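You operate a simulated robot arm through the tools that you are given. There is no shell and no other tool.

You are at the controls of a simulated robot arm. One attempt, no reset.

TASK
Park the orange plug, wind the cable in, then zero the metre counter.
Fine: orange holder; red lever to FREE to wind, back to BRAKE after; the counter is on the drum stand: press its white RESET button once. Where these are worked on the way, their far stop is far enough and under half their travel is too little: red lever.

The check looks at the end state, three seconds after you hand in, the way a careful person would. Anything else that was tipped, shoved, dropped, spilled or broken makes it a failure.

THE ROBOT
A 6-joint arm with a two-finger parallel gripper, fixed in place. Base frame: the origin is at the foot of the arm, x ahead of it, y to its left, z up. Lengths are in cm, angles in degrees, forces in N, time in s.
Its first joint turns from -166.0 to 166.0 degrees. Payload 3.91 kg.
The tool frame sits at the grasp point between the pads (the TCP): z along the fingers, y along the line on which they close. The tips reach 3 cm beyond it. The gripper opens to 11 cm. The fingers are 2 cm wide and 1 cm thick; the gripper's body (4.8 by 11.2 cm) begins 5.5 cm behind the TCP.
Orientation is told as [roll, pitch, yaw] about the base's x, y, z axes, in that order, counted from this pose: with the fingers straight down and closing along the base's y, the tool's x points along the base's -x, its y along +y and its z along -z.

THE INTERFACE
- The arm moves only by the tool drive_tool. Its arguments are lists of equal length, an entry for each row: "offset": the shift along the tool's x, y, z in mm, a list of three; "dr": the turn, a rotation vector about the tool's x, y, z in degrees, a list of three; "gripper": the gripper command, from -1 (shut) to 1 (fully open), values between in proportion. In form: {"offset": [[x, y, z], ...], "dr": [[rx, ry, rz], ...], "gripper": [gripper, ...]}. A call has 1 to 20 rows; each row shifts and turns the commanded pose from where the row before left it, along the tool's axes as they then stand. A row lasts 0.2 s, in which the tool goes at most 5 cm and 8.6 degrees; a call with a longer step from one row to the next is refused whole, and so is a gripper value outside its range. Where a pose cannot be reached the arm comes as near as it can. A force on the tool above 90 N (or 10 N above the force at the start of the call, whichever is more), or a blocked arm, ends the call early, and 0.2 s more pass. Each finger travels about 10.8 cm/s and halts on what it meets, pressing with about 30 N; the grip force reading is that of the motor and also rises with nothing between the fingers. The clock runs only during rows and for 0.2 s after the last one: add rows that do not move to give the fingers time. The reply holds the time, the measured pose of the TCP, the force on the tool along the base axes, the opening and the grip force, in the units named above and with some noise, with the torque about the TCP (base axes, N m) and any sound that the robot's microphone picked up, and new pictures: "views" is both (left out), scene, wrist or none.
- Cameras (640 x 400 px; columns grow to the right, rows downward): "scene" is fixed at [39.9, -49.46, 140.23]; the picture's right is [-0.62, -0.78, 0.00], its down [-0.72, 0.58, -0.37] and it looks along [0.29, -0.23, -0.93] (base axes); focal length 214 px, centre (320, 200). "wrist" rides on the gripper at [7.2, 1.7, -10.3] in the tool frame; the picture's right is [-0.23, 0.97, 0.00], its down [-0.76, -0.18, -0.62] and it looks along [-0.61, -0.14, 0.78] (tool axes); focal length 222 px, centre (320, 200). There is no depth. A picture from a camera that has moved, and an enlarged one, comes with that camera's place and axes in the base frame and with its lens. The place of the scene camera against the robot may be out by one fixed shift of up to 1.2 cm in any direction.
- close_up(camera, box): a new picture of the part [left, top, right, bottom] of that camera's present view, enlarged. No time passes.
- hand_in(): hands the job in; it is judged then, once.

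Nothing tells you positions but the pictures and the camera data. Unless the task says otherwise, let go and move clear before handing in.

The tools are called after "Request:" as a command line: name --argument value ..., lists and objects as JSON in quotes. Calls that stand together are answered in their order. drive_tool: Moves the arm, as the interface text tells. Its arguments: {"type":"object","properties":{"offset":{"type":"array","items":{"type":"array","items":{"type":"number"}}},"dr":{"type":"array","items":{"type":"array","items":{"type":"number"}}},"gripper":{"type":"array","items":{"type":"number"}},"views":{"type":"string","enum":["both","scene","wrist","none"]}},"required":["offset","dr","gripper"]} The other tools are called the same way: close_up (camera, box) takes an enlarged picture of a part of a camera's view; hand_in () hands the job in.

At the start:

```text
time: 0.0
tool_pos: [71.73, -15.29, 119.32]
ee_rot: [0.0, 0.0, 0.1]
contact_force: [0.6, -0.7, 1.1]
wrist_torque: [0.02, -0.02, -0.01]
width: 11.0
grip_force: 0.1
```

scene: 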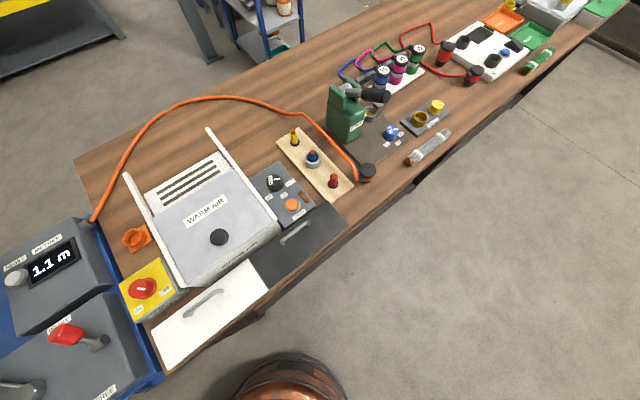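
wrist: 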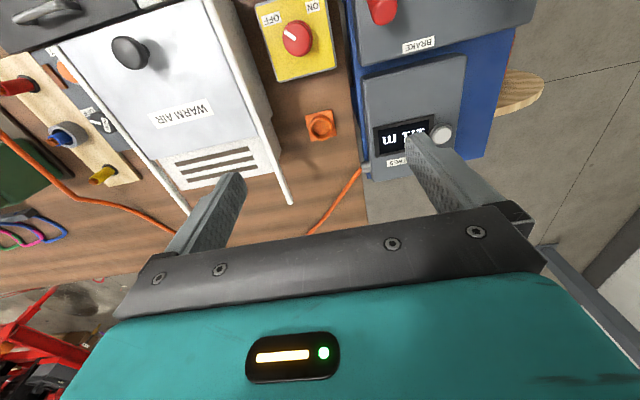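

I see a bench with a warm-air machine, an orange cable running from a blue drum stand at the left to an orange plug, an orange holder, a red lever and a counter with a white button. I'll look closer before moving.

Request:
close_up --camera "scene" --box '[0, 200, 200, 400]'

Request:
close_up --camera "scene" --box '[240, 80, 440, 240]'

Request:
close_up --camera "wrist" --box '[240, 0, 560, 200]'

Request:
close_up --camera "scene" --box '[80, 200, 200, 320]'

```text
2.00 times, centred on (100, 300) of scene
camera zoom: at [39.9, -49.46, 140.23], right [-0.62, -0.78, 0.0], down [-0.72, 0.58, -0.37], along [0.29, -0.23, -0.93], focal length 429 px, centre (760, 0)
```

zoom: 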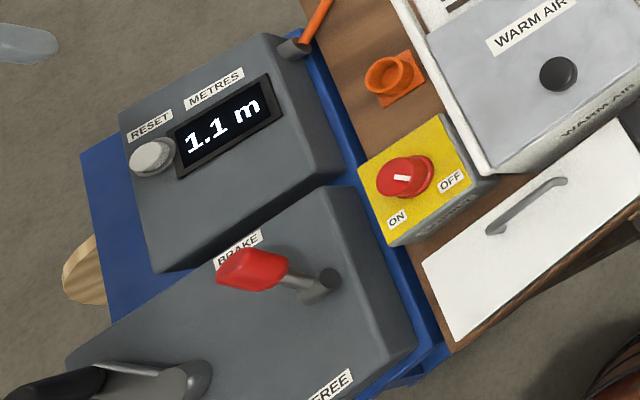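

```text
2.50 times, centred on (340, 160) of scene
camera zoom: at [39.9, -49.46, 140.23], right [-0.62, -0.78, 0.0], down [-0.72, 0.58, -0.37], along [0.29, -0.23, -0.93], focal length 536 px, centre (270, 300)
```

zoom: 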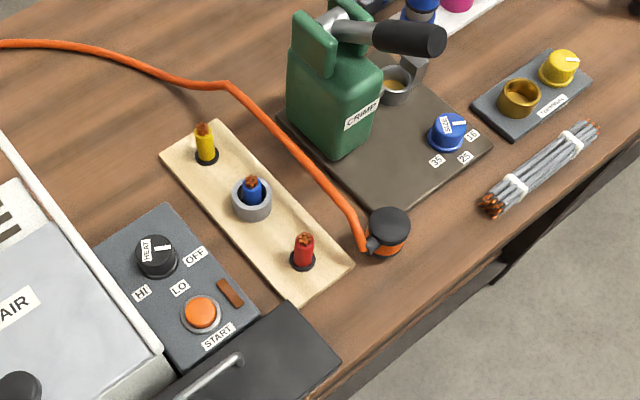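

```text
2.00 times, centred on (400, 100) of wrist
camera zoom: at [64.3, -13.55, 129.57], right [0.23, 0.97, 0.0], down [0.76, -0.18, 0.62], along [0.61, -0.14, -0.78], focal length 444 px, centre (160, 400)
```

zoom: 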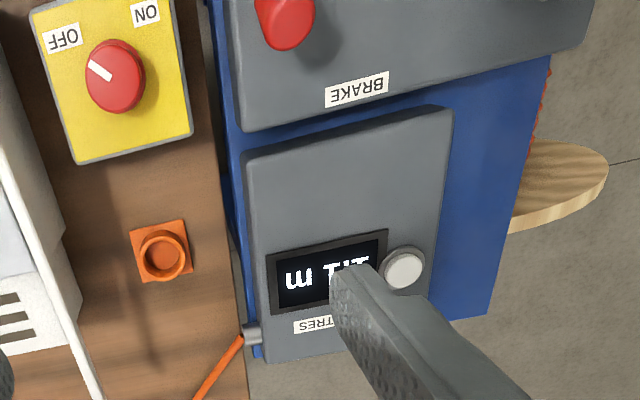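

```text
3.33 times, centred on (140, 260) of scene
camera zoom: at [39.9, -49.46, 140.23], right [-0.62, -0.78, 0.0], down [-0.72, 0.58, -0.37], along [0.29, -0.23, -0.93], focal length 715 px, centre (920, 0)
```

zoom: 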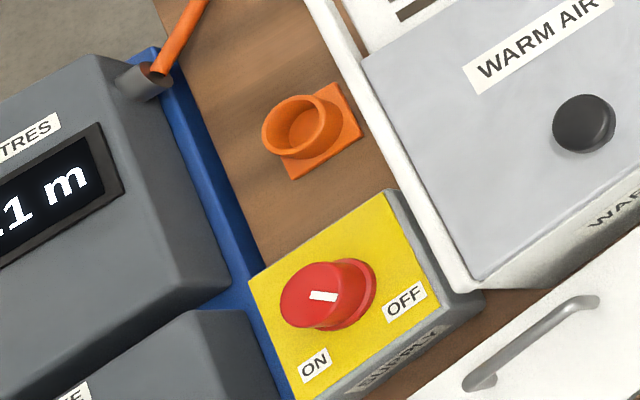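

The orange holder is near (82, -17.5, 79) and the plug near (56, -81), standing on the bench at about z=78. I'll go above the plug for a closer look.

Request:
drive_tool --offset '[[15.7, -40.7, 10], [15.7, -40.7, 10], [15.7, -40.7, 10], [15.7, -40.7, 10], [15.7, -40.7, 10], [15.7, -40.7, 10], [15.7, -40.7, 10], [15.7, -40.7, 10], [15.7, -40.7, 10], [15.7, -40.7, 10], [15.7, -40.7, 10], [15.7, -40.7, 10], [15.7, -40.7, 10], [15.7, -40.7, 10]]' --dr '[[0, 0, 0], [0, 0, 0], [0, 0, 0], [0, 0, 0], [0, 0, 0], [0, 0, 0], [0, 0, 0], [0, 0, 0], [0, 0, 0], [0, 0, 0], [0, 0, 0], [0, 0, 0], [0, 0, 0], [0, 0, 0]]' --gripper '[1, 1, 1, 1, 1, 1, 1, 1, 1, 1, 1, 1, 1, 1]'

```text
time: 3.0
tool_pos: [49.65, -72.22, 105.56]
ee_rot: [-0.1, 0.0, 0.0]
contact_force: [1.1, 0.4, 0.8]
wrist_torque: [-0.06, 0.02, -0.02]
width: 11.02
grip_force: 0.1
camera wrist: at [42.34, -70.49, 115.88], right [0.23, 0.97, 0.0], down [0.76, -0.18, 0.62], along [0.61, -0.14, -0.78], focal length 222 px, centre (320, 200)
```

scene: 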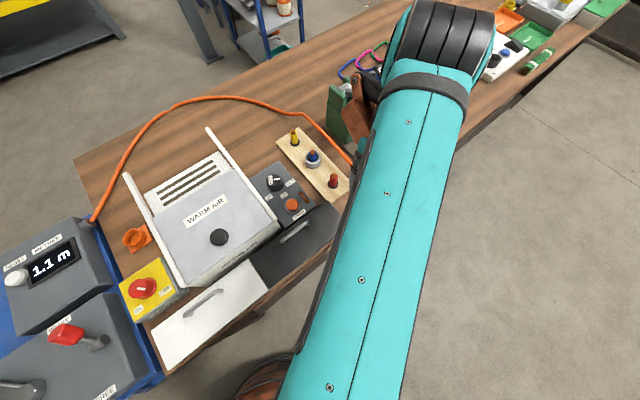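
wrist: 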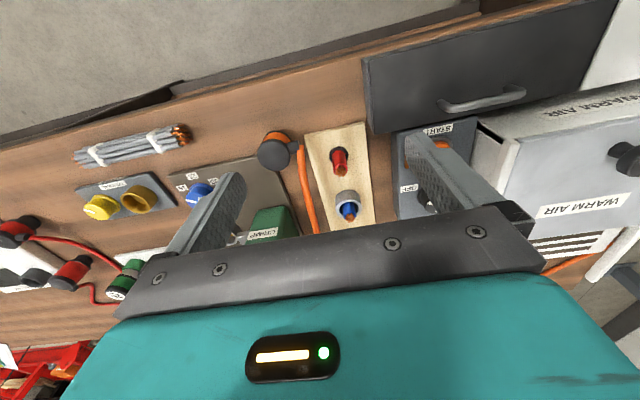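

The plug with its black cap is visible just ahead of the gripper. I'll enlarge it.

Request:
close_up --camera "wrist" --box '[230, 110, 350, 200]'

Request:
close_up --camera "wrist" --box '[60, 100, 400, 260]'

Request:
close_up --camera "scene" --box '[0, 220, 180, 400]'

```text
4.44 times, centred on (290, 155) of wrist
camera zoom: at [42.34, -70.49, 115.88], right [0.23, 0.97, 0.0], down [0.76, -0.18, 0.62], along [0.61, -0.14, -0.78], focal length 987 px, centre (453, 400)
```

zoom: 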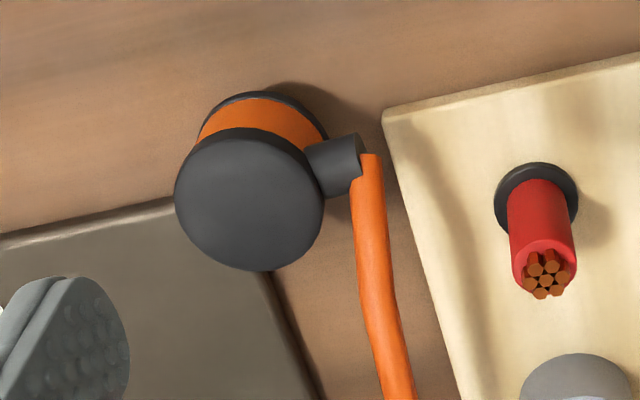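

```text
1.88 times, centred on (230, 180) of wrist
camera zoom: at [42.34, -70.49, 115.88], right [0.23, 0.97, 0.0], down [0.76, -0.18, 0.62], along [0.61, -0.14, -0.78], focal length 418 px, centre (489, 238)
```

zoom: 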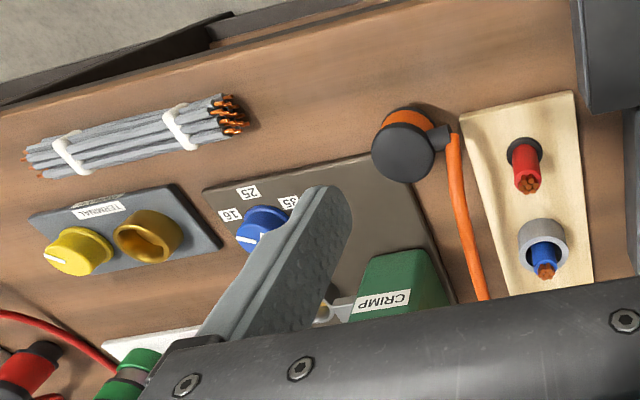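

```text
2.22 times, centred on (90, 310) of scene
camera zoom: at [39.9, -49.46, 140.23], right [-0.62, -0.78, 0.0], down [-0.72, 0.58, -0.37], along [0.29, -0.23, -0.93], focal length 477 px, centre (831, -44)
```

zoom: 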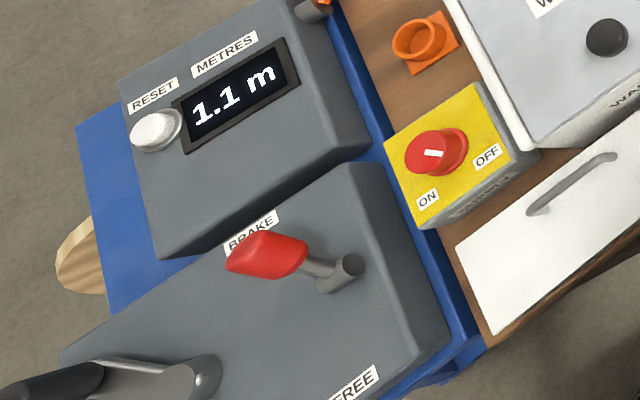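

The plug stands upright, with a cable stub leaving the cap side towards +y. I'll turn the gripper about 100° so the fingers close along x, clear of the stub, and look again.

Request:
drive_tool --offset '[[0, 0, 0], [0, 0, 0], [0, 0, 0], [0, 0, 0], [0, 0, 0], [0, 0, 0], [0, 0, 0], [0, 0, 0], [0, 0, 0], [0, 0, 0], [0, 0, 0], [0, 0, 0]]' --dr '[[0, 0, -8.33], [0, 0, -8.33], [0, 0, -8.33], [0, 0, -8.33], [0, 0, -8.33], [0, 0, -8.33], [0, 0, -8.33], [0, 0, -8.33], [0, 0, -8.33], [0, 0, -8.33], [0, 0, -8.33], [0, 0, -8.33]]' --gripper '[1, 1, 1, 1, 1, 1, 1, 1, 1, 1, 1, 1]'

```text
time: 5.6
tool_pos: [49.57, -72.29, 105.36]
ee_rot: [0.0, 0.2, 100.1]
contact_force: [-1.0, 0.4, 0.4]
wrist_torque: [-0.03, 0.0, -0.01]
width: 10.99
grip_force: 0.1
camera wrist: at [49.11, -79.68, 115.63], right [-1.0, 0.05, 0.0], down [0.04, 0.78, 0.62], along [0.03, 0.62, -0.78], focal length 222 px, centre (320, 200)
```

scene: 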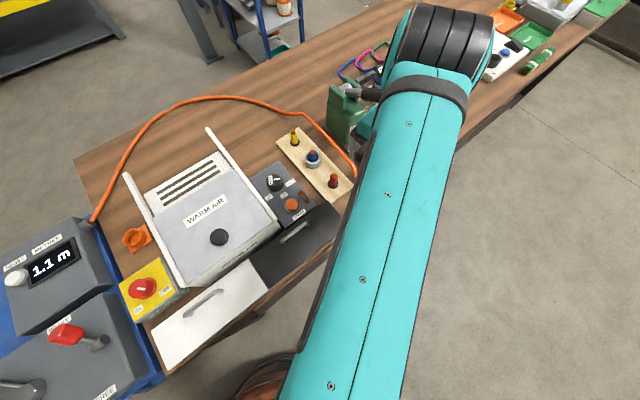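
wrist: 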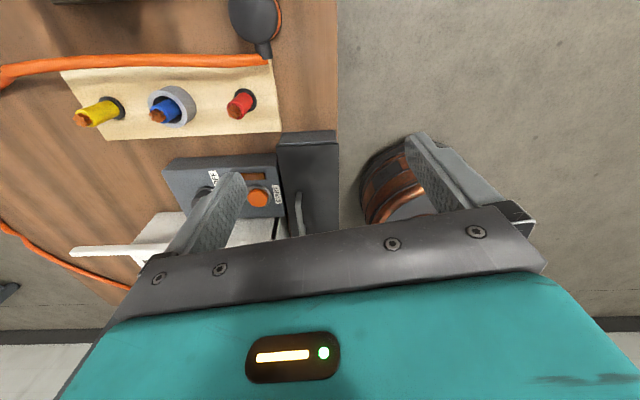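

Rotation worked; the plug cap is at about (57, -80.5). I'll move above it and descend part-way.

Request:
drive_tool --offset '[[29.3, -18.2, 24.7], [29.3, -18.2, 24.7], [29.3, -18.2, 24.7], [0, 0, 0]]' --dr '[[0, 0, 0], [0, 0, 0], [0, 0, 0], [0, 0, 0]]' --gripper '[1, 1, 1, 1]'

Request:
close_up --camera "wrist" --box '[240, 50, 400, 150]'

```text
time: 6.6
tool_pos: [56.52, -80.07, 97.68]
ee_rot: [0.0, 0.1, 99.9]
contact_force: [-0.3, -0.1, 1.1]
wrist_torque: [-0.01, -0.02, -0.01]
width: 11.02
grip_force: 0.0
camera wrist: at [56.12, -87.55, 108.05], right [-1.0, 0.06, 0.0], down [0.04, 0.78, 0.62], along [0.03, 0.62, -0.78], focal length 222 px, centre (320, 200)
```

scene: 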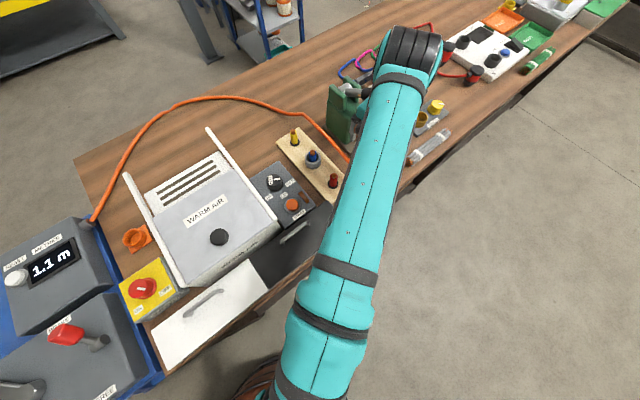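
wrist: 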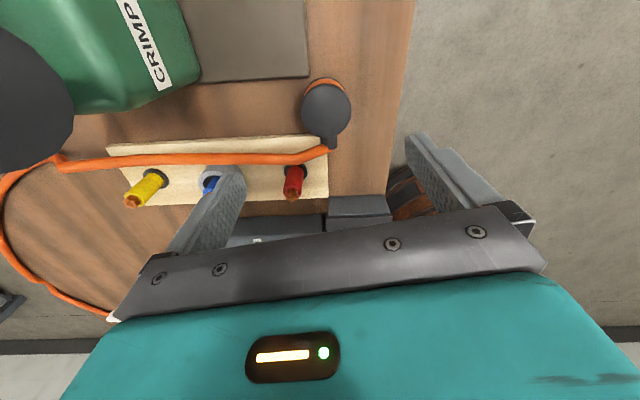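

```text
4.00 times, centred on (320, 100) of wrist
camera zoom: at [56.12, -87.55, 108.05], right [-1.0, 0.06, 0.0], down [0.04, 0.78, 0.62], along [0.03, 0.62, -0.78], focal length 888 px, centre (320, 600)
```

zoom: 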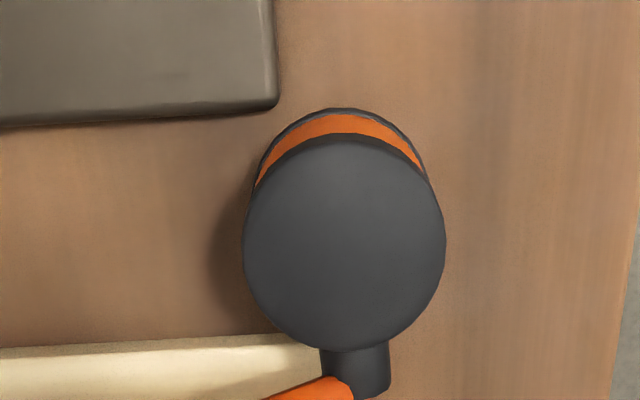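

The crimp tool's black handle seems to hang close to the gripper's path, so I'll check where it is before descending.

Request:
close_up --camera "wrist" --box '[0, 0, 240, 200]'

Request:
close_up --camera "scene" --box '[310, 60, 450, 160]'

```text
2.00 times, centred on (120, 100) of wrist
camera zoom: at [56.12, -87.55, 108.05], right [-1.0, 0.06, 0.0], down [0.04, 0.78, 0.62], along [0.03, 0.62, -0.78], focal length 444 px, centre (720, 400)
```

zoom: 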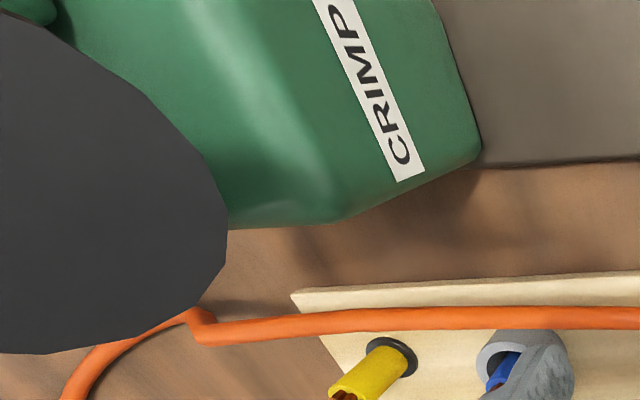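

```text
4.00 times, centred on (380, 110) of scene
camera zoom: at [39.9, -49.46, 140.23], right [-0.62, -0.78, 0.0], down [-0.72, 0.58, -0.37], along [0.29, -0.23, -0.93], focal length 858 px, centre (80, 560)
```

zoom: 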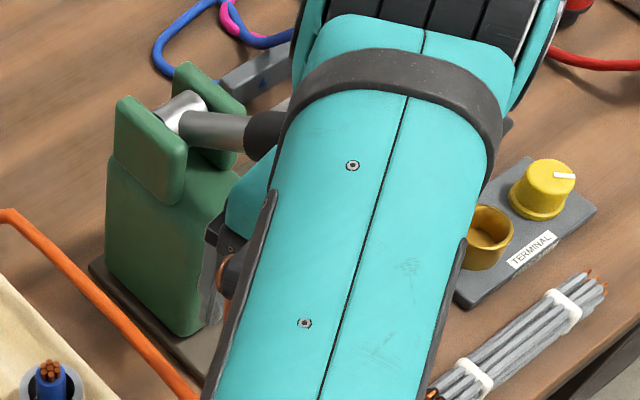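

I place the plug axis at about (55.9, -80.8), with its top near z=85.6 and the stub at azimuth 100°. The crimp handle tip is near (63, -86.5, 103). I'll tilt the tool 12° away from the handle, narrow the gripper and descend part-way.

Request:
drive_tool --offset '[[6.1, 7.4, 0], [0, 0, 0], [0, 0, 0], [-8.3, 0, 39.1], [-4.2, 0, 19.5], [0, 0, 0]]' --dr '[[0, 0, 0], [0, 6, 0], [0, 6, 0], [0, 0, 0], [0, 0, 0], [0, 0, 0]]' --gripper '[0.5, 0.5, 0.5, 0.5, 0.5, 0.5]'

Request:
close_up --camera "wrist" --box '[200, 20, 440, 220]'

```text
time: 8.0
tool_pos: [55.91, -80.61, 91.83]
ee_rot: [0.0, 12.1, 99.9]
contact_force: [-0.2, -0.3, 0.3]
wrist_torque: [-0.02, 0.04, 0.03]
width: 8.27
grip_force: 0.0
camera wrist: at [54.97, -85.8, 103.47], right [-1.0, 0.05, -0.05], down [0.02, 0.89, 0.45], along [0.07, 0.45, -0.89], focal length 222 px, centre (320, 200)
```

scene: 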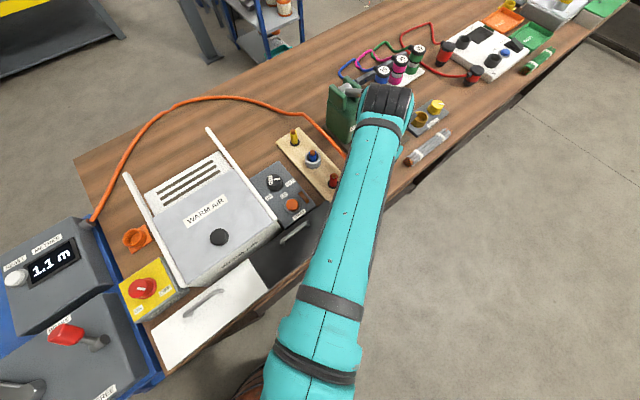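
wrist: 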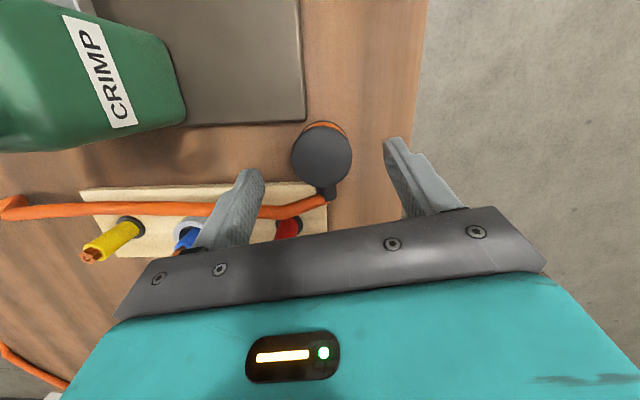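

```text
2.00 times, centred on (320, 120) of wrist
camera zoom: at [54.97, -85.8, 103.47], right [-1.0, 0.05, -0.05], down [0.02, 0.89, 0.45], along [0.07, 0.45, -0.89], focal length 444 px, centre (320, 360)
```

zoom: 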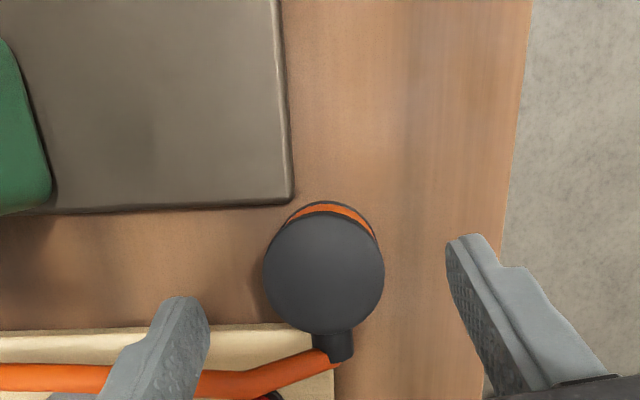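

The fingers straddle the cap well, and the estimate is confirmed at (56.0, -80.7). I'll lower to the cap and close.

Request:
drive_tool --offset '[[-4.5, 0, 21.3], [-4.5, 0, 21.3], [-4.5, 0, 21.3], [0, 0, 0]]' --dr '[[0, 0, 0], [0, 0, 0], [0, 0, 0], [0, 0, 0]]' --gripper '[0.5, 0.5, 0.5, 0.5]' --views "wrist"

Request:
close_up --camera "wrist" --box '[200, 60, 440, 260]'

```text
time: 9.0
tool_pos: [55.67, -80.67, 85.45]
ee_rot: [0.0, 12.1, 100.0]
contact_force: [0.0, 0.5, -0.8]
wrist_torque: [0.0, 0.03, 0.01]
width: 8.26
grip_force: 0.1
camera wrist: at [54.92, -85.84, 97.01], right [-1.0, 0.05, -0.05], down [0.02, 0.89, 0.45], along [0.07, 0.45, -0.89], focal length 222 px, centre (320, 200)
```

wrist: 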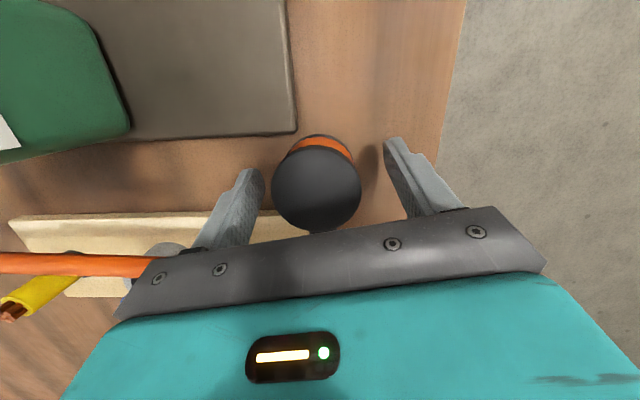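

```text
2.00 times, centred on (320, 160) of wrist
camera zoom: at [54.92, -85.84, 97.01], right [-1.0, 0.05, -0.05], down [0.02, 0.89, 0.45], along [0.07, 0.45, -0.89], focal length 444 px, centre (320, 280)
```

zoom: 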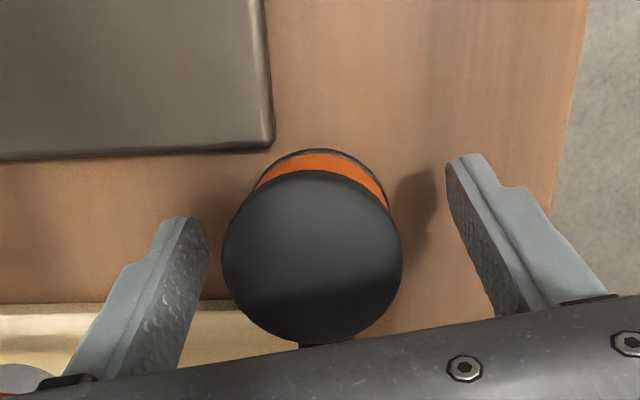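

The cap is centred at (56.0, -80.8). I'll raise slightly so the tips grip only the upper part, leaving the lower part free to enter the holder, then close.

Request:
drive_tool --offset '[[2.0, -3.0, -6.0], [0, 0, 0], [0, 0, 0], [0, 0, 0], [0, 0, 0]]' --dr '[[0, 0, 0], [0, 0, 0], [0, 0, 0], [0, 0, 0], [0, 0, 0]]' --gripper '[0.5, 0.0, -0.3, -0.3, -0.3]' --views "wrist"

```text
time: 10.2
tool_pos: [56.17, -80.65, 86.0]
ee_rot: [0.0, 12.1, 99.9]
contact_force: [0.9, -0.3, 1.8]
wrist_torque: [-0.02, -0.07, 0.01]
width: 4.68
grip_force: 29.8
camera wrist: at [55.23, -85.83, 97.67], right [-1.0, 0.05, -0.05], down [0.02, 0.89, 0.45], along [0.07, 0.45, -0.89], focal length 222 px, centre (320, 200)
```

wrist: 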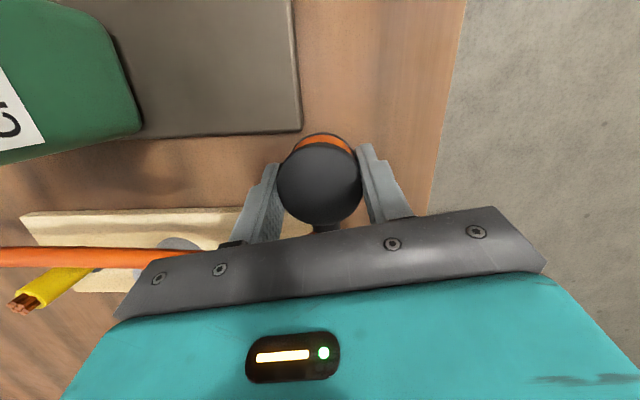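

Gripped at 4.7 cm with 30 N. Lifting slowly and checking.

Request:
drive_tool --offset '[[4.2, 0, -19.6], [6.2, 0, -29.4], [6.2, 0, -29.4], [0, 0, 0]]' --dr '[[0, 0, 0], [0, 0, 0], [0, 0, 0], [0, 0, 0]]' --gripper '[-0.3, -0.3, -0.3, -0.3]'

Request:
close_up --camera "wrist" --box '[200, 60, 440, 260]'

```text
time: 11.2
tool_pos: [56.1, -80.7, 94.01]
ee_rot: [0.0, 12.1, 99.8]
contact_force: [1.1, 0.2, -0.6]
wrist_torque: [-0.04, 0.0, -0.01]
width: 3.85
grip_force: 0.0
camera wrist: at [55.27, -85.88, 105.61], right [-1.0, 0.05, -0.05], down [0.02, 0.89, 0.45], along [0.07, 0.45, -0.89], focal length 222 px, centre (320, 200)
```

scene: 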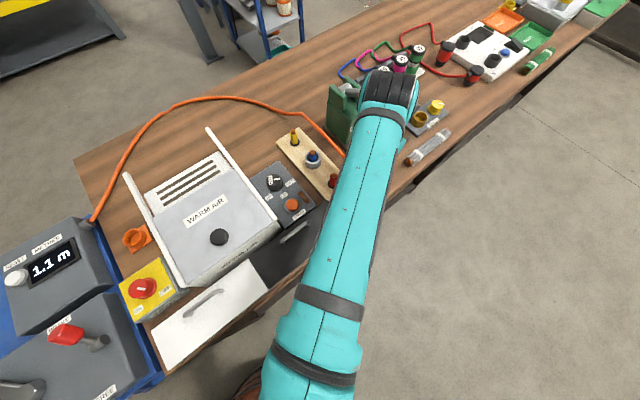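
wrist: 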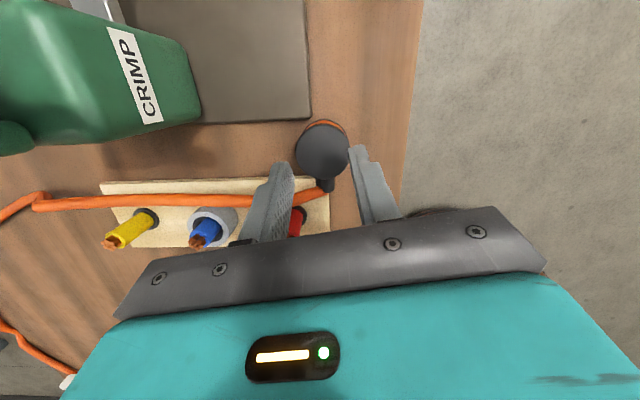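

```text
2.00 times, centred on (320, 160) of wrist
camera zoom: at [55.27, -85.88, 105.61], right [-1.0, 0.05, -0.05], down [0.02, 0.89, 0.45], along [0.07, 0.45, -0.89], focal length 444 px, centre (320, 280)
```

zoom: 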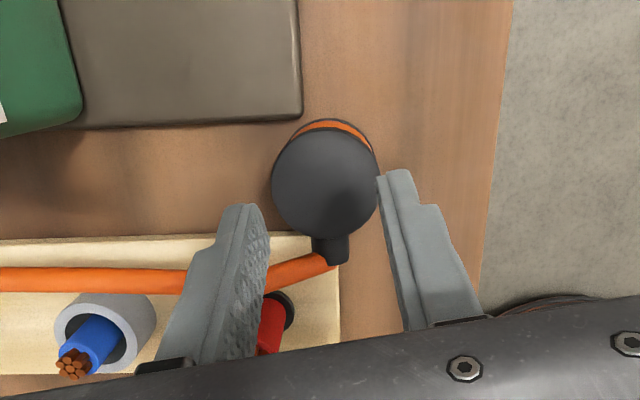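

The plug slipped out because my tips caught only the cap's rounded upper edge; it is still standing in place. I'll reopen and grip about 1.3 cm deeper.

Request:
drive_tool --offset '[[0, 0, 0], [0, 0, 0], [-6.5, 0, 30.4], [-6.5, 0, 30.4], [-6.5, 0, 30.4], [0, 0, 0]]' --dr '[[0, 0, 0], [0, 0, 0], [0, 0, 0], [0, 0, 0], [0, 0, 0], [0, 0, 0]]' --gripper '[0.4, 0.4, 0.4, 0.4, 0.4, 0.4]' --views "wrist"

Request:
close_up --camera "wrist" --box '[200, 60, 440, 260]'

```text
time: 12.6
tool_pos: [56.23, -80.91, 84.88]
ee_rot: [0.0, 12.1, 100.1]
contact_force: [0.2, -0.1, -0.3]
wrist_torque: [0.01, 0.0, -0.03]
width: 7.73
grip_force: 0.0
camera wrist: at [55.31, -85.96, 96.43], right [-1.0, 0.05, -0.05], down [0.02, 0.89, 0.45], along [0.07, 0.45, -0.89], focal length 222 px, centre (320, 200)
```

wrist: 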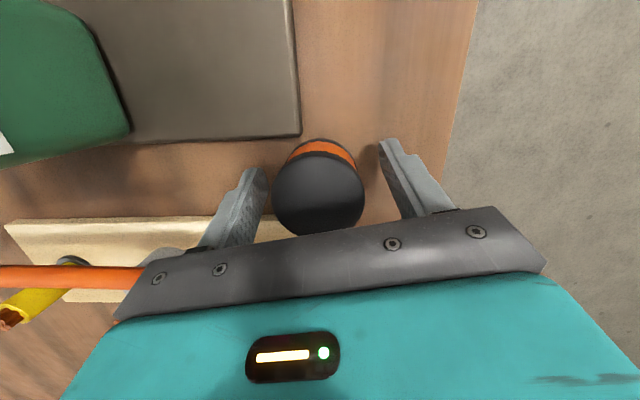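

```text
2.00 times, centred on (320, 160) of wrist
camera zoom: at [55.31, -85.96, 96.43], right [-1.0, 0.05, -0.05], down [0.02, 0.89, 0.45], along [0.07, 0.45, -0.89], focal length 444 px, centre (320, 280)
```

zoom: 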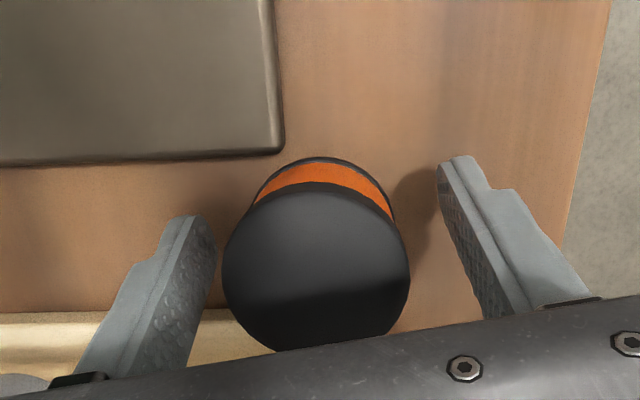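

Now about 1.2 cm deeper and centred. Closing, then a slow trial lift.

Request:
drive_tool --offset '[[0, 0, 0], [0, 0, 0], [0, 0, 0], [0, 0, 0]]' --dr '[[0, 0, 0], [0, 0, 0], [0, 0, 0], [0, 0, 0]]' --gripper '[-0.5, -0.5, -0.5, -0.5]' --views "none"

Request:
drive_tool --offset '[[1.0, 0, -4.9], [1.0, 0, -4.9], [1.0, 0, -4.9], [1.0, 0, -4.9]]' --dr '[[0, 0, 0], [0, 0, 0], [0, 0, 0], [0, 0, 0]]' --gripper '[-0.5, -0.5, -0.5, -0.5]' --views "wrist"

```text
time: 13.6
tool_pos: [56.1, -80.84, 84.86]
ee_rot: [0.0, 12.1, 99.9]
contact_force: [-0.1, -0.4, 0.2]
wrist_torque: [0.01, 0.02, 0.01]
width: 4.67
grip_force: 29.8
```

```text
time: 14.6
tool_pos: [56.21, -80.83, 86.78]
ee_rot: [-0.1, 12.1, 99.9]
contact_force: [-0.8, 0.3, -1.1]
wrist_torque: [-0.02, 0.0, 0.01]
width: 4.68
grip_force: 29.7
camera wrist: at [55.34, -85.93, 98.41], right [-1.0, 0.05, -0.05], down [0.02, 0.89, 0.45], along [0.07, 0.45, -0.89], focal length 222 px, centre (320, 200)
```

wrist: 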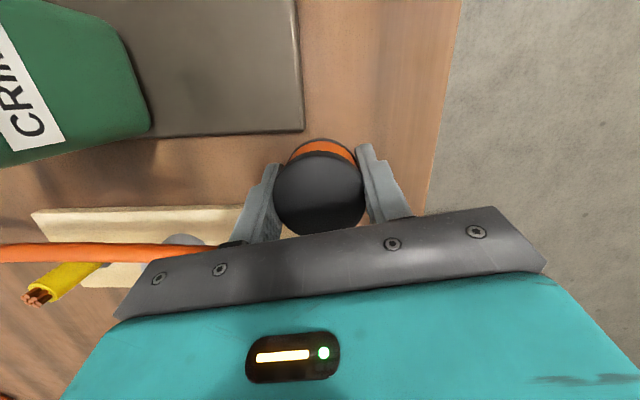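

The plug is held and rises with the gripper. I'll lift it to about z=108 for clearance.

Request:
drive_tool --offset '[[5.2, 0, -24.5], [6.2, 0, -29.3], [6.2, 0, -29.3], [6.2, 0, -29.3], [6.2, 0, -29.3], [6.2, 0, -29.3], [6.2, 0, -29.3], [6.2, 0, -18], [0, 0, 0]]' --dr '[[0, 0, 0], [0, 0, 0], [0, 0, 0], [0, 0, 0], [0, 0, 0], [0, 0, 0], [0, 0, 0], [0, 0, 0], [0, 0, 0]]' --gripper '[-0.5, -0.5, -0.5, -0.5, -0.5, -0.5, -0.5, -0.5, -0.5]'

```text
time: 16.6
tool_pos: [56.23, -80.89, 109.19]
ee_rot: [0.0, 12.1, 100.0]
contact_force: [0.0, 0.3, -2.1]
wrist_torque: [0.02, 0.0, 0.03]
width: 4.67
grip_force: 30.3
camera wrist: at [55.45, -86.07, 120.78], right [-1.0, 0.05, -0.05], down [0.02, 0.89, 0.45], along [0.07, 0.45, -0.89], focal length 222 px, centre (320, 200)
```

scene: 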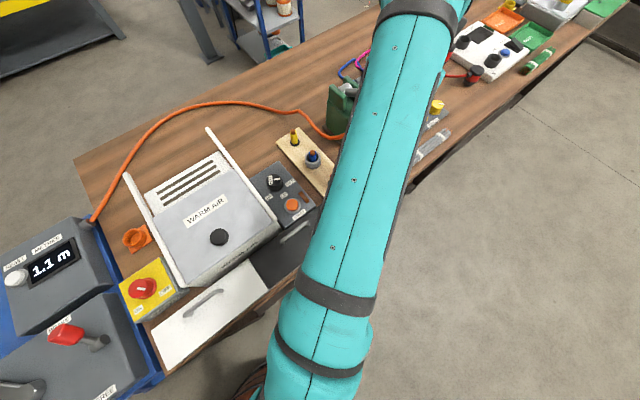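
wrist: 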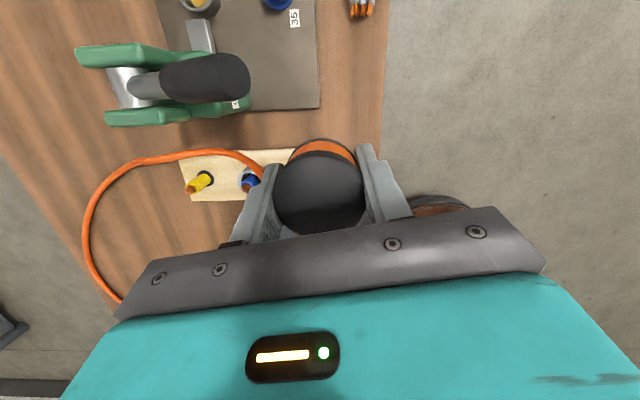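

The plug is held and the cable follows. I'll carry it around the back side toward the holder at this height.

Request:
drive_tool --offset '[[-25.1, -34.7, -5.4], [-25.1, -34.7, -5.4], [-25.1, -34.7, -5.4], [-25.1, -34.7, -5.4], [-25.1, -34.7, -5.4], [-25.1, -34.7, -5.4], [0, 0, 0]]' --dr '[[0, 0, 0], [0, 0, 0], [0, 0, 0], [0, 0, 0], [0, 0, 0], [0, 0, 0], [0, 0, 0]]' --gripper '[-0.5, -0.5, -0.5, -0.5, -0.5, -0.5, -0.5]'

```text
time: 18.2
tool_pos: [74.23, -62.11, 109.22]
ee_rot: [-0.1, 12.1, 99.9]
contact_force: [0.3, -0.1, -0.9]
wrist_torque: [0.0, 0.0, 0.02]
width: 4.67
grip_force: 30.5
camera wrist: at [73.37, -67.19, 120.81], right [-1.0, 0.05, -0.05], down [0.02, 0.89, 0.45], along [0.07, 0.45, -0.89], focal length 222 px, centre (320, 200)
```

scene: 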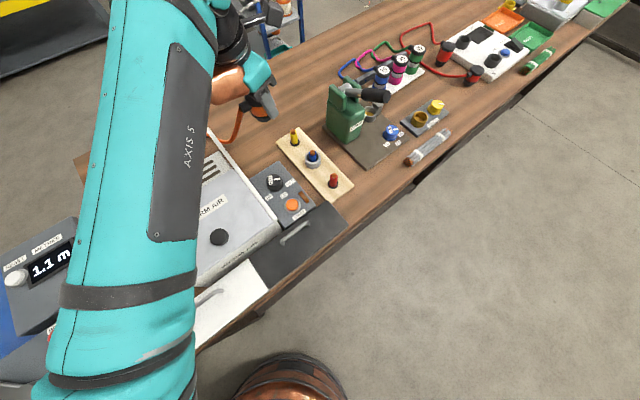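
wrist: 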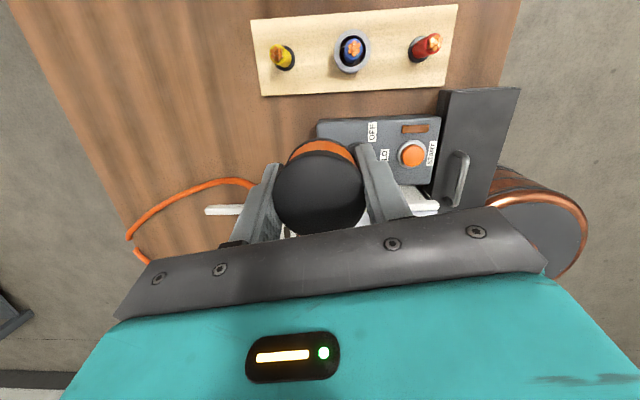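

Now carrying it on over the machine at this height to above the orange holder.

Request:
drive_tool --offset '[[-41.4, -15.9, -8.9], [-41.4, -15.9, -8.9], [-41.4, -15.9, -8.9], [-41.4, -15.9, -8.9], [-41.4, -15.9, -8.9], [-41.4, -15.9, -8.9], [-41.4, -15.9, -8.9], [-41.4, -15.9, -8.9], [-41.4, -15.9, -8.9], [-41.4, -15.9, -8.9], [0, 0, 0]]' --dr '[[0, 0, 0], [0, 0, 0], [0, 0, 0], [0, 0, 0], [0, 0, 0], [0, 0, 0], [0, 0, 0], [0, 0, 0], [0, 0, 0], [0, 0, 0], [0, 0, 0]]' --gripper '[-0.5, -0.5, -0.5, -0.5, -0.5, -0.5, -0.5, -0.5, -0.5, -0.5, -0.5]'

Request:
close_up --camera "wrist" --box '[220, 60, 420, 220]'

```text
time: 20.6
tool_pos: [82.27, -17.59, 109.26]
ee_rot: [0.0, 12.1, 99.9]
contact_force: [-0.4, -0.1, -0.6]
wrist_torque: [0.01, 0.02, 0.01]
width: 4.68
grip_force: 30.0
camera wrist: at [81.51, -22.78, 120.84], right [-1.0, 0.05, -0.05], down [0.02, 0.89, 0.45], along [0.07, 0.45, -0.89], focal length 222 px, centre (320, 200)
```

scene: 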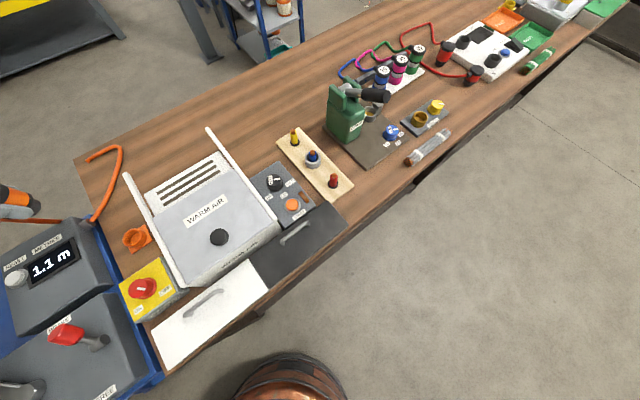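
wrist: 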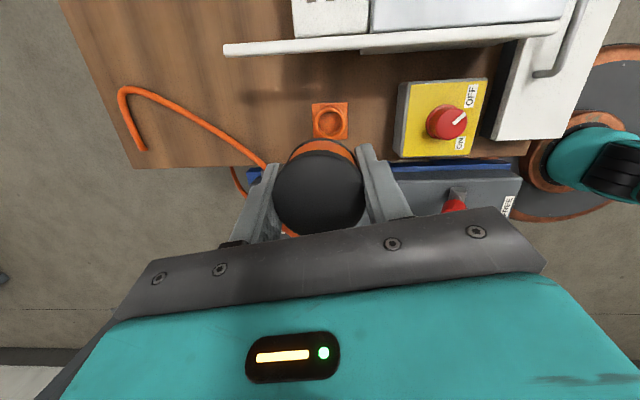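

```text
2.50 times, centred on (320, 140) of wrist
camera zoom: at [81.51, -22.78, 120.84], right [-1.0, 0.05, -0.05], down [0.02, 0.89, 0.45], along [0.07, 0.45, -0.89], focal length 555 px, centre (320, 350)
```

zoom: 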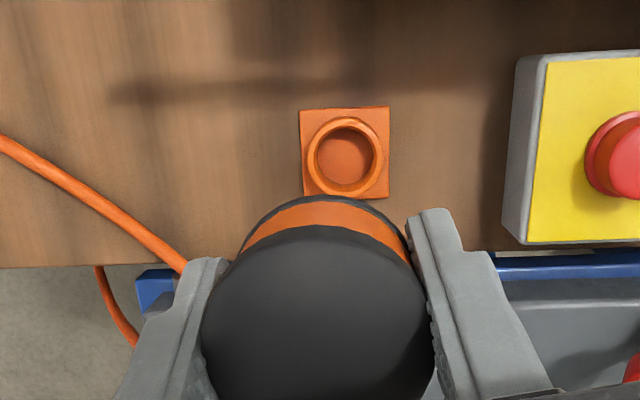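

The plug is over the holder, whose rim I put at about z=81.5, centred near (82.0, -17.4). I'll apply a small correction, descend part-way and re-check.

Request:
drive_tool --offset '[[-8.25, 0.5, 32], [-8.25, 0.5, 32], [-8.25, 0.5, 32], [-8.25, 0.5, 32], [0, 0, 0]]' --dr '[[0, 0, 0], [0, 0, 0], [0, 0, 0], [0, 0, 0], [0, 0, 0]]' --gripper '[-0.5, -0.5, -0.5, -0.5, -0.5]'

Request:
close_up --camera "wrist" --box '[220, 60, 420, 220]'

Request:
close_up --camera "scene" --box '[60, 150, 200, 250]'

```text
time: 21.8
tool_pos: [81.92, -17.17, 95.84]
ee_rot: [0.0, 12.1, 100.0]
contact_force: [0.3, 0.5, -1.5]
wrist_torque: [0.01, 0.01, 0.0]
width: 4.67
grip_force: 30.4
camera wrist: at [81.08, -22.26, 107.54], right [-1.0, 0.05, -0.05], down [0.02, 0.89, 0.45], along [0.07, 0.45, -0.89], focal length 222 px, centre (320, 200)
```

scene: 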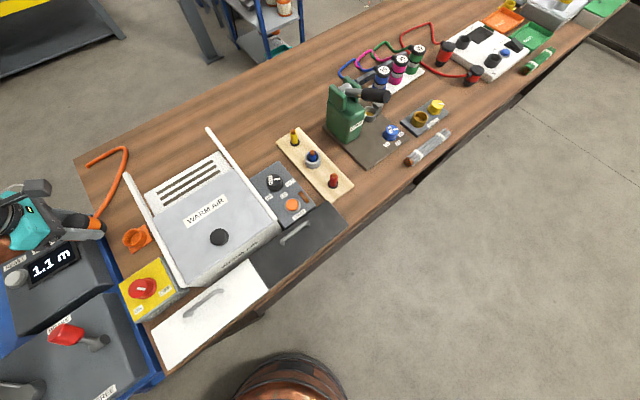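
wrist: 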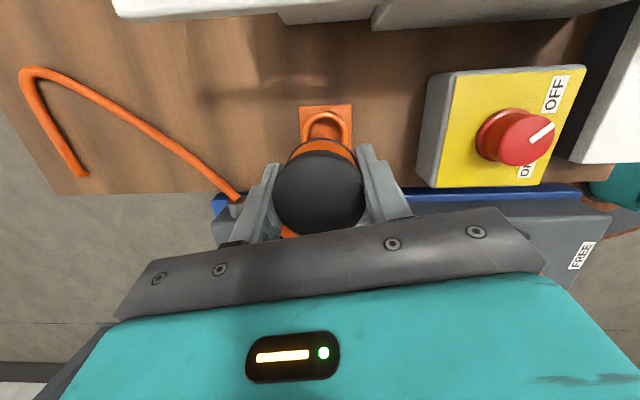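

```text
2.50 times, centred on (320, 140) of wrist
camera zoom: at [81.08, -22.26, 107.54], right [-1.0, 0.05, -0.05], down [0.02, 0.89, 0.45], along [0.07, 0.45, -0.89], focal length 555 px, centre (320, 350)
```

zoom: 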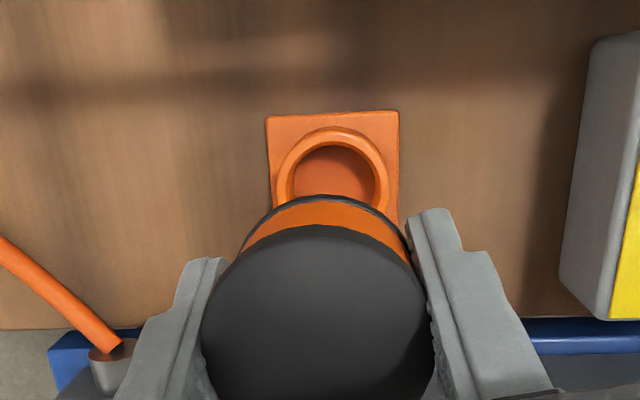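

```text
4.00 times, centred on (130, 200) of scene
camera zoom: at [39.9, -49.46, 140.23], right [-0.62, -0.78, 0.0], down [-0.72, 0.58, -0.37], along [0.29, -0.23, -0.93], focal length 858 px, centre (1080, 200)
```

zoom: 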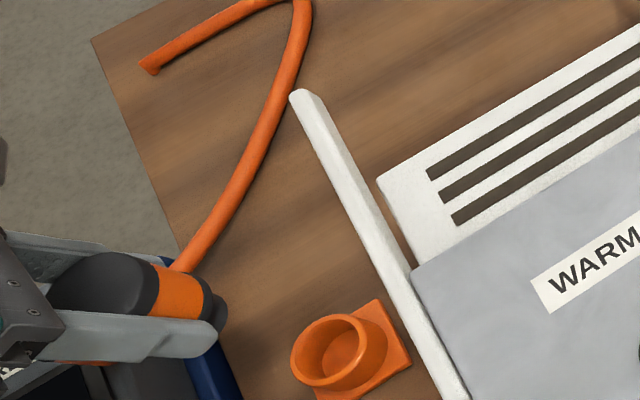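

The scene view now shows the plug from the side. I'll enlarge it to judge the nose length and fingertip level.

Request:
close_up --camera "scene" --box '[62, 190, 162, 252]'

Request:
close_up --camera "scene" --box '[0, 180, 120, 300]'

```text
6.40 times, centred on (112, 221) of scene
camera zoom: at [39.9, -49.46, 140.23], right [-0.62, -0.78, 0.0], down [-0.72, 0.58, -0.37], along [0.29, -0.23, -0.93], focal length 1373 px, centre (1651, 66)
```

zoom: 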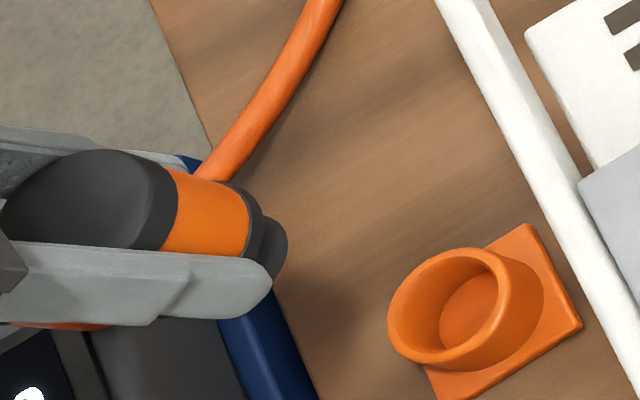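

```text
3.33 times, centred on (60, 240) of scene
camera zoom: at [39.9, -49.46, 140.23], right [-0.62, -0.78, 0.0], down [-0.72, 0.58, -0.37], along [0.29, -0.23, -0.93], focal length 715 px, centre (1187, 67)
```

zoom: 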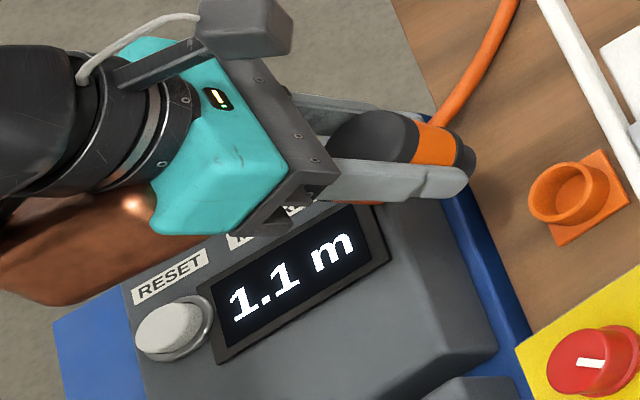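

I'll zoom further on the holder for precise alignment.

Request:
close_up --camera "wrist" --box '[280, 90, 380, 152]'

```text
6.40 times, centred on (330, 121) of wrist
camera zoom: at [81.08, -22.26, 107.54], right [-1.0, 0.05, -0.05], down [0.02, 0.89, 0.45], along [0.07, 0.45, -0.89], focal length 1422 px, centre (256, 706)
```

zoom: 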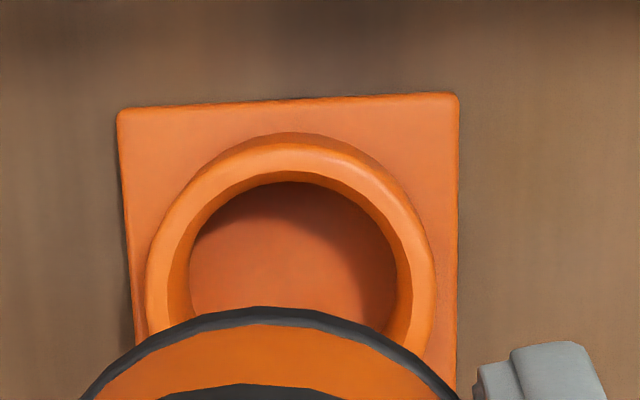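

The cup's rim is at about z=82–83. The plug needs roughly (+1, -2.5) mm of correction. Lowering to just above the rim.

Request:
drive_tool --offset '[[-3.9, -0.2, 22.5], [-3.9, -0.2, 22.5], [-3.9, -0.2, 22.5], [0, 0, 0]]' --dr '[[0, 0, 0], [0, 0, 0], [0, 0, 0], [0, 0, 0]]' --gripper '[-0.5, -0.5, -0.5, -0.5]'

Request:
close_up --camera "wrist" --box '[250, 80, 410, 180]'

Request:
close_up --camera "scene" --box '[72, 200, 172, 262]'

```text
time: 22.8
tool_pos: [82.23, -17.47, 88.88]
ee_rot: [0.0, 12.0, 99.9]
contact_force: [0.0, -0.1, -1.1]
wrist_torque: [0.0, -0.02, -0.03]
width: 4.67
grip_force: 30.1
camera wrist: at [81.34, -22.55, 100.62], right [-1.0, 0.05, -0.05], down [0.02, 0.89, 0.45], along [0.06, 0.45, -0.89], focal length 222 px, centre (320, 200)
```

scene: 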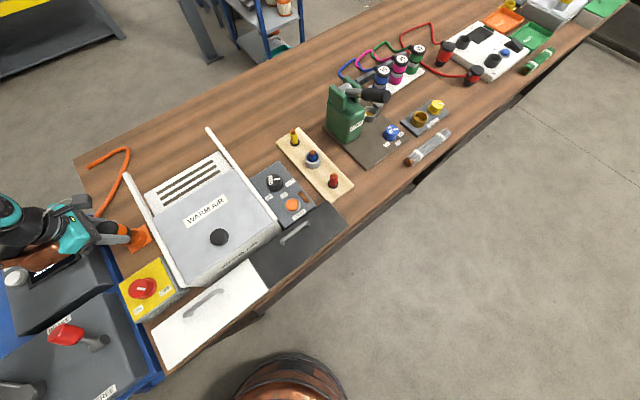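
wrist: 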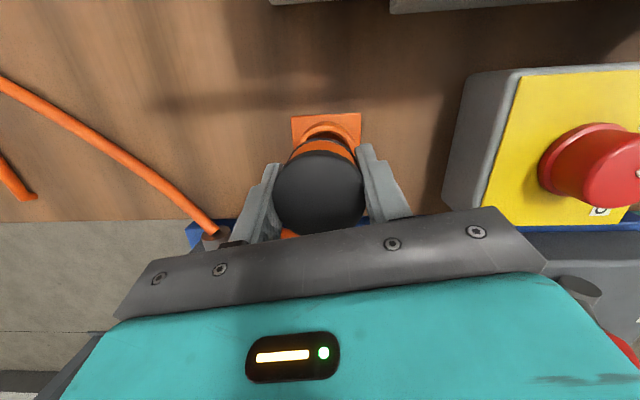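

```text
4.00 times, centred on (330, 130) of wrist
camera zoom: at [81.34, -22.55, 100.62], right [-1.0, 0.05, -0.05], down [0.02, 0.89, 0.45], along [0.06, 0.45, -0.89], focal length 888 px, centre (280, 480)
```

zoom: 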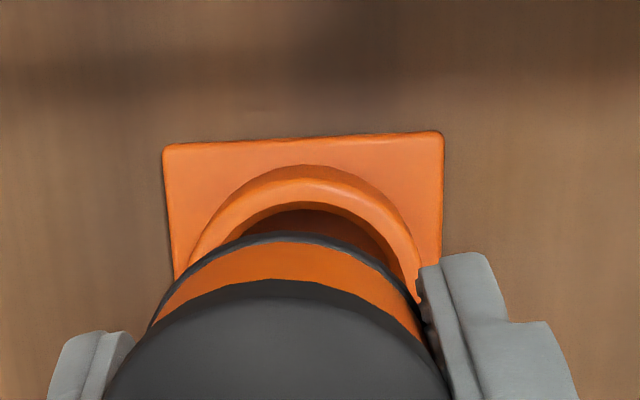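

```text
6.40 times, centred on (122, 231) of scene
camera zoom: at [39.9, -49.46, 140.23], right [-0.62, -0.78, 0.0], down [-0.72, 0.58, -0.37], along [0.29, -0.23, -0.93], focal length 1373 px, centre (1587, 2)
```

zoom: 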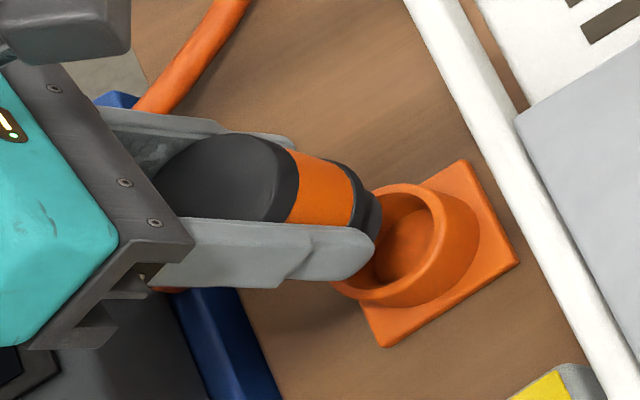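

Alignment needs about (-2, -2) mm more. I'll apply that and lower a further 2 cm, then check.

Request:
drive_tool --offset '[[1.6, 2.3, 0.3], [-2.0, 0, 9.3], [-2.0, 0, 9.3], [0, 0, 0]]' --dr '[[0, 0, 0], [0, 0, 0], [0, 0, 0], [0, 0, 0]]' --gripper '[-0.5, -0.5, -0.5, -0.5]' --views "wrist"

Request:
close_up --camera "wrist" --box '[250, 80, 410, 180]'

Request:
close_up --camera "scene" --box '[72, 200, 172, 262]'

```text
time: 23.8
tool_pos: [81.99, -17.63, 87.21]
ee_rot: [0.1, 12.1, 99.9]
contact_force: [0.1, -0.1, -0.9]
wrist_torque: [0.02, -0.03, -0.03]
width: 4.67
grip_force: 29.9
camera wrist: at [81.15, -22.79, 98.84], right [-1.0, 0.05, -0.05], down [0.02, 0.89, 0.45], along [0.07, 0.45, -0.89], focal length 222 px, centre (320, 200)
```

wrist: 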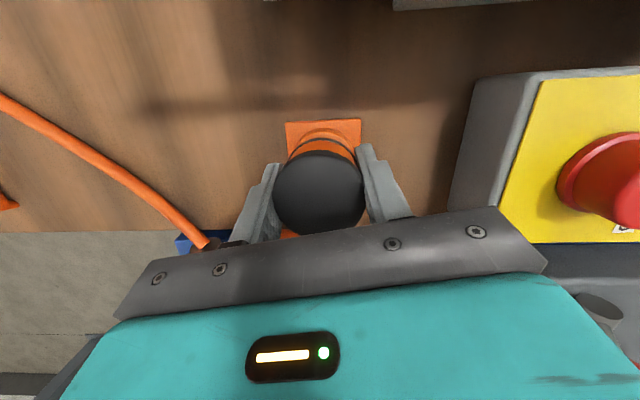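

```text
4.00 times, centred on (330, 130) of wrist
camera zoom: at [81.15, -22.79, 98.84], right [-1.0, 0.05, -0.05], down [0.02, 0.89, 0.45], along [0.07, 0.45, -0.89], focal length 888 px, centre (280, 480)
```

zoom: 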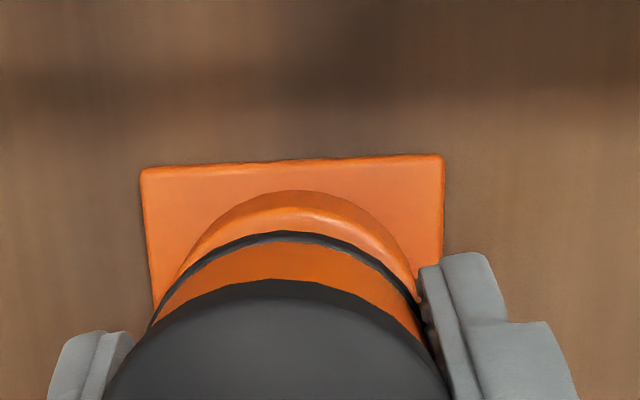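

```text
6.40 times, centred on (122, 231) of scene
camera zoom: at [39.9, -49.46, 140.23], right [-0.62, -0.78, 0.0], down [-0.72, 0.58, -0.37], along [0.29, -0.23, -0.93], focal length 1373 px, centre (1587, 2)
```

zoom: 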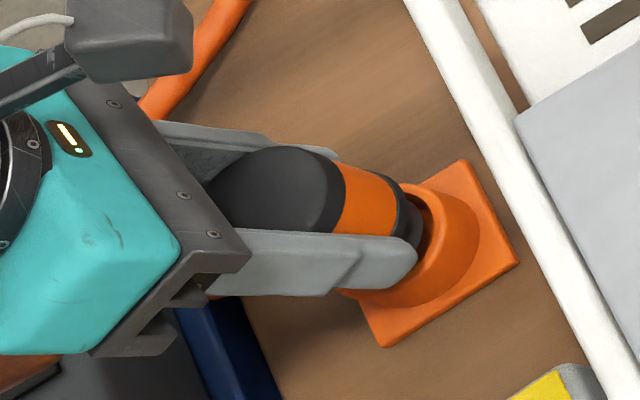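

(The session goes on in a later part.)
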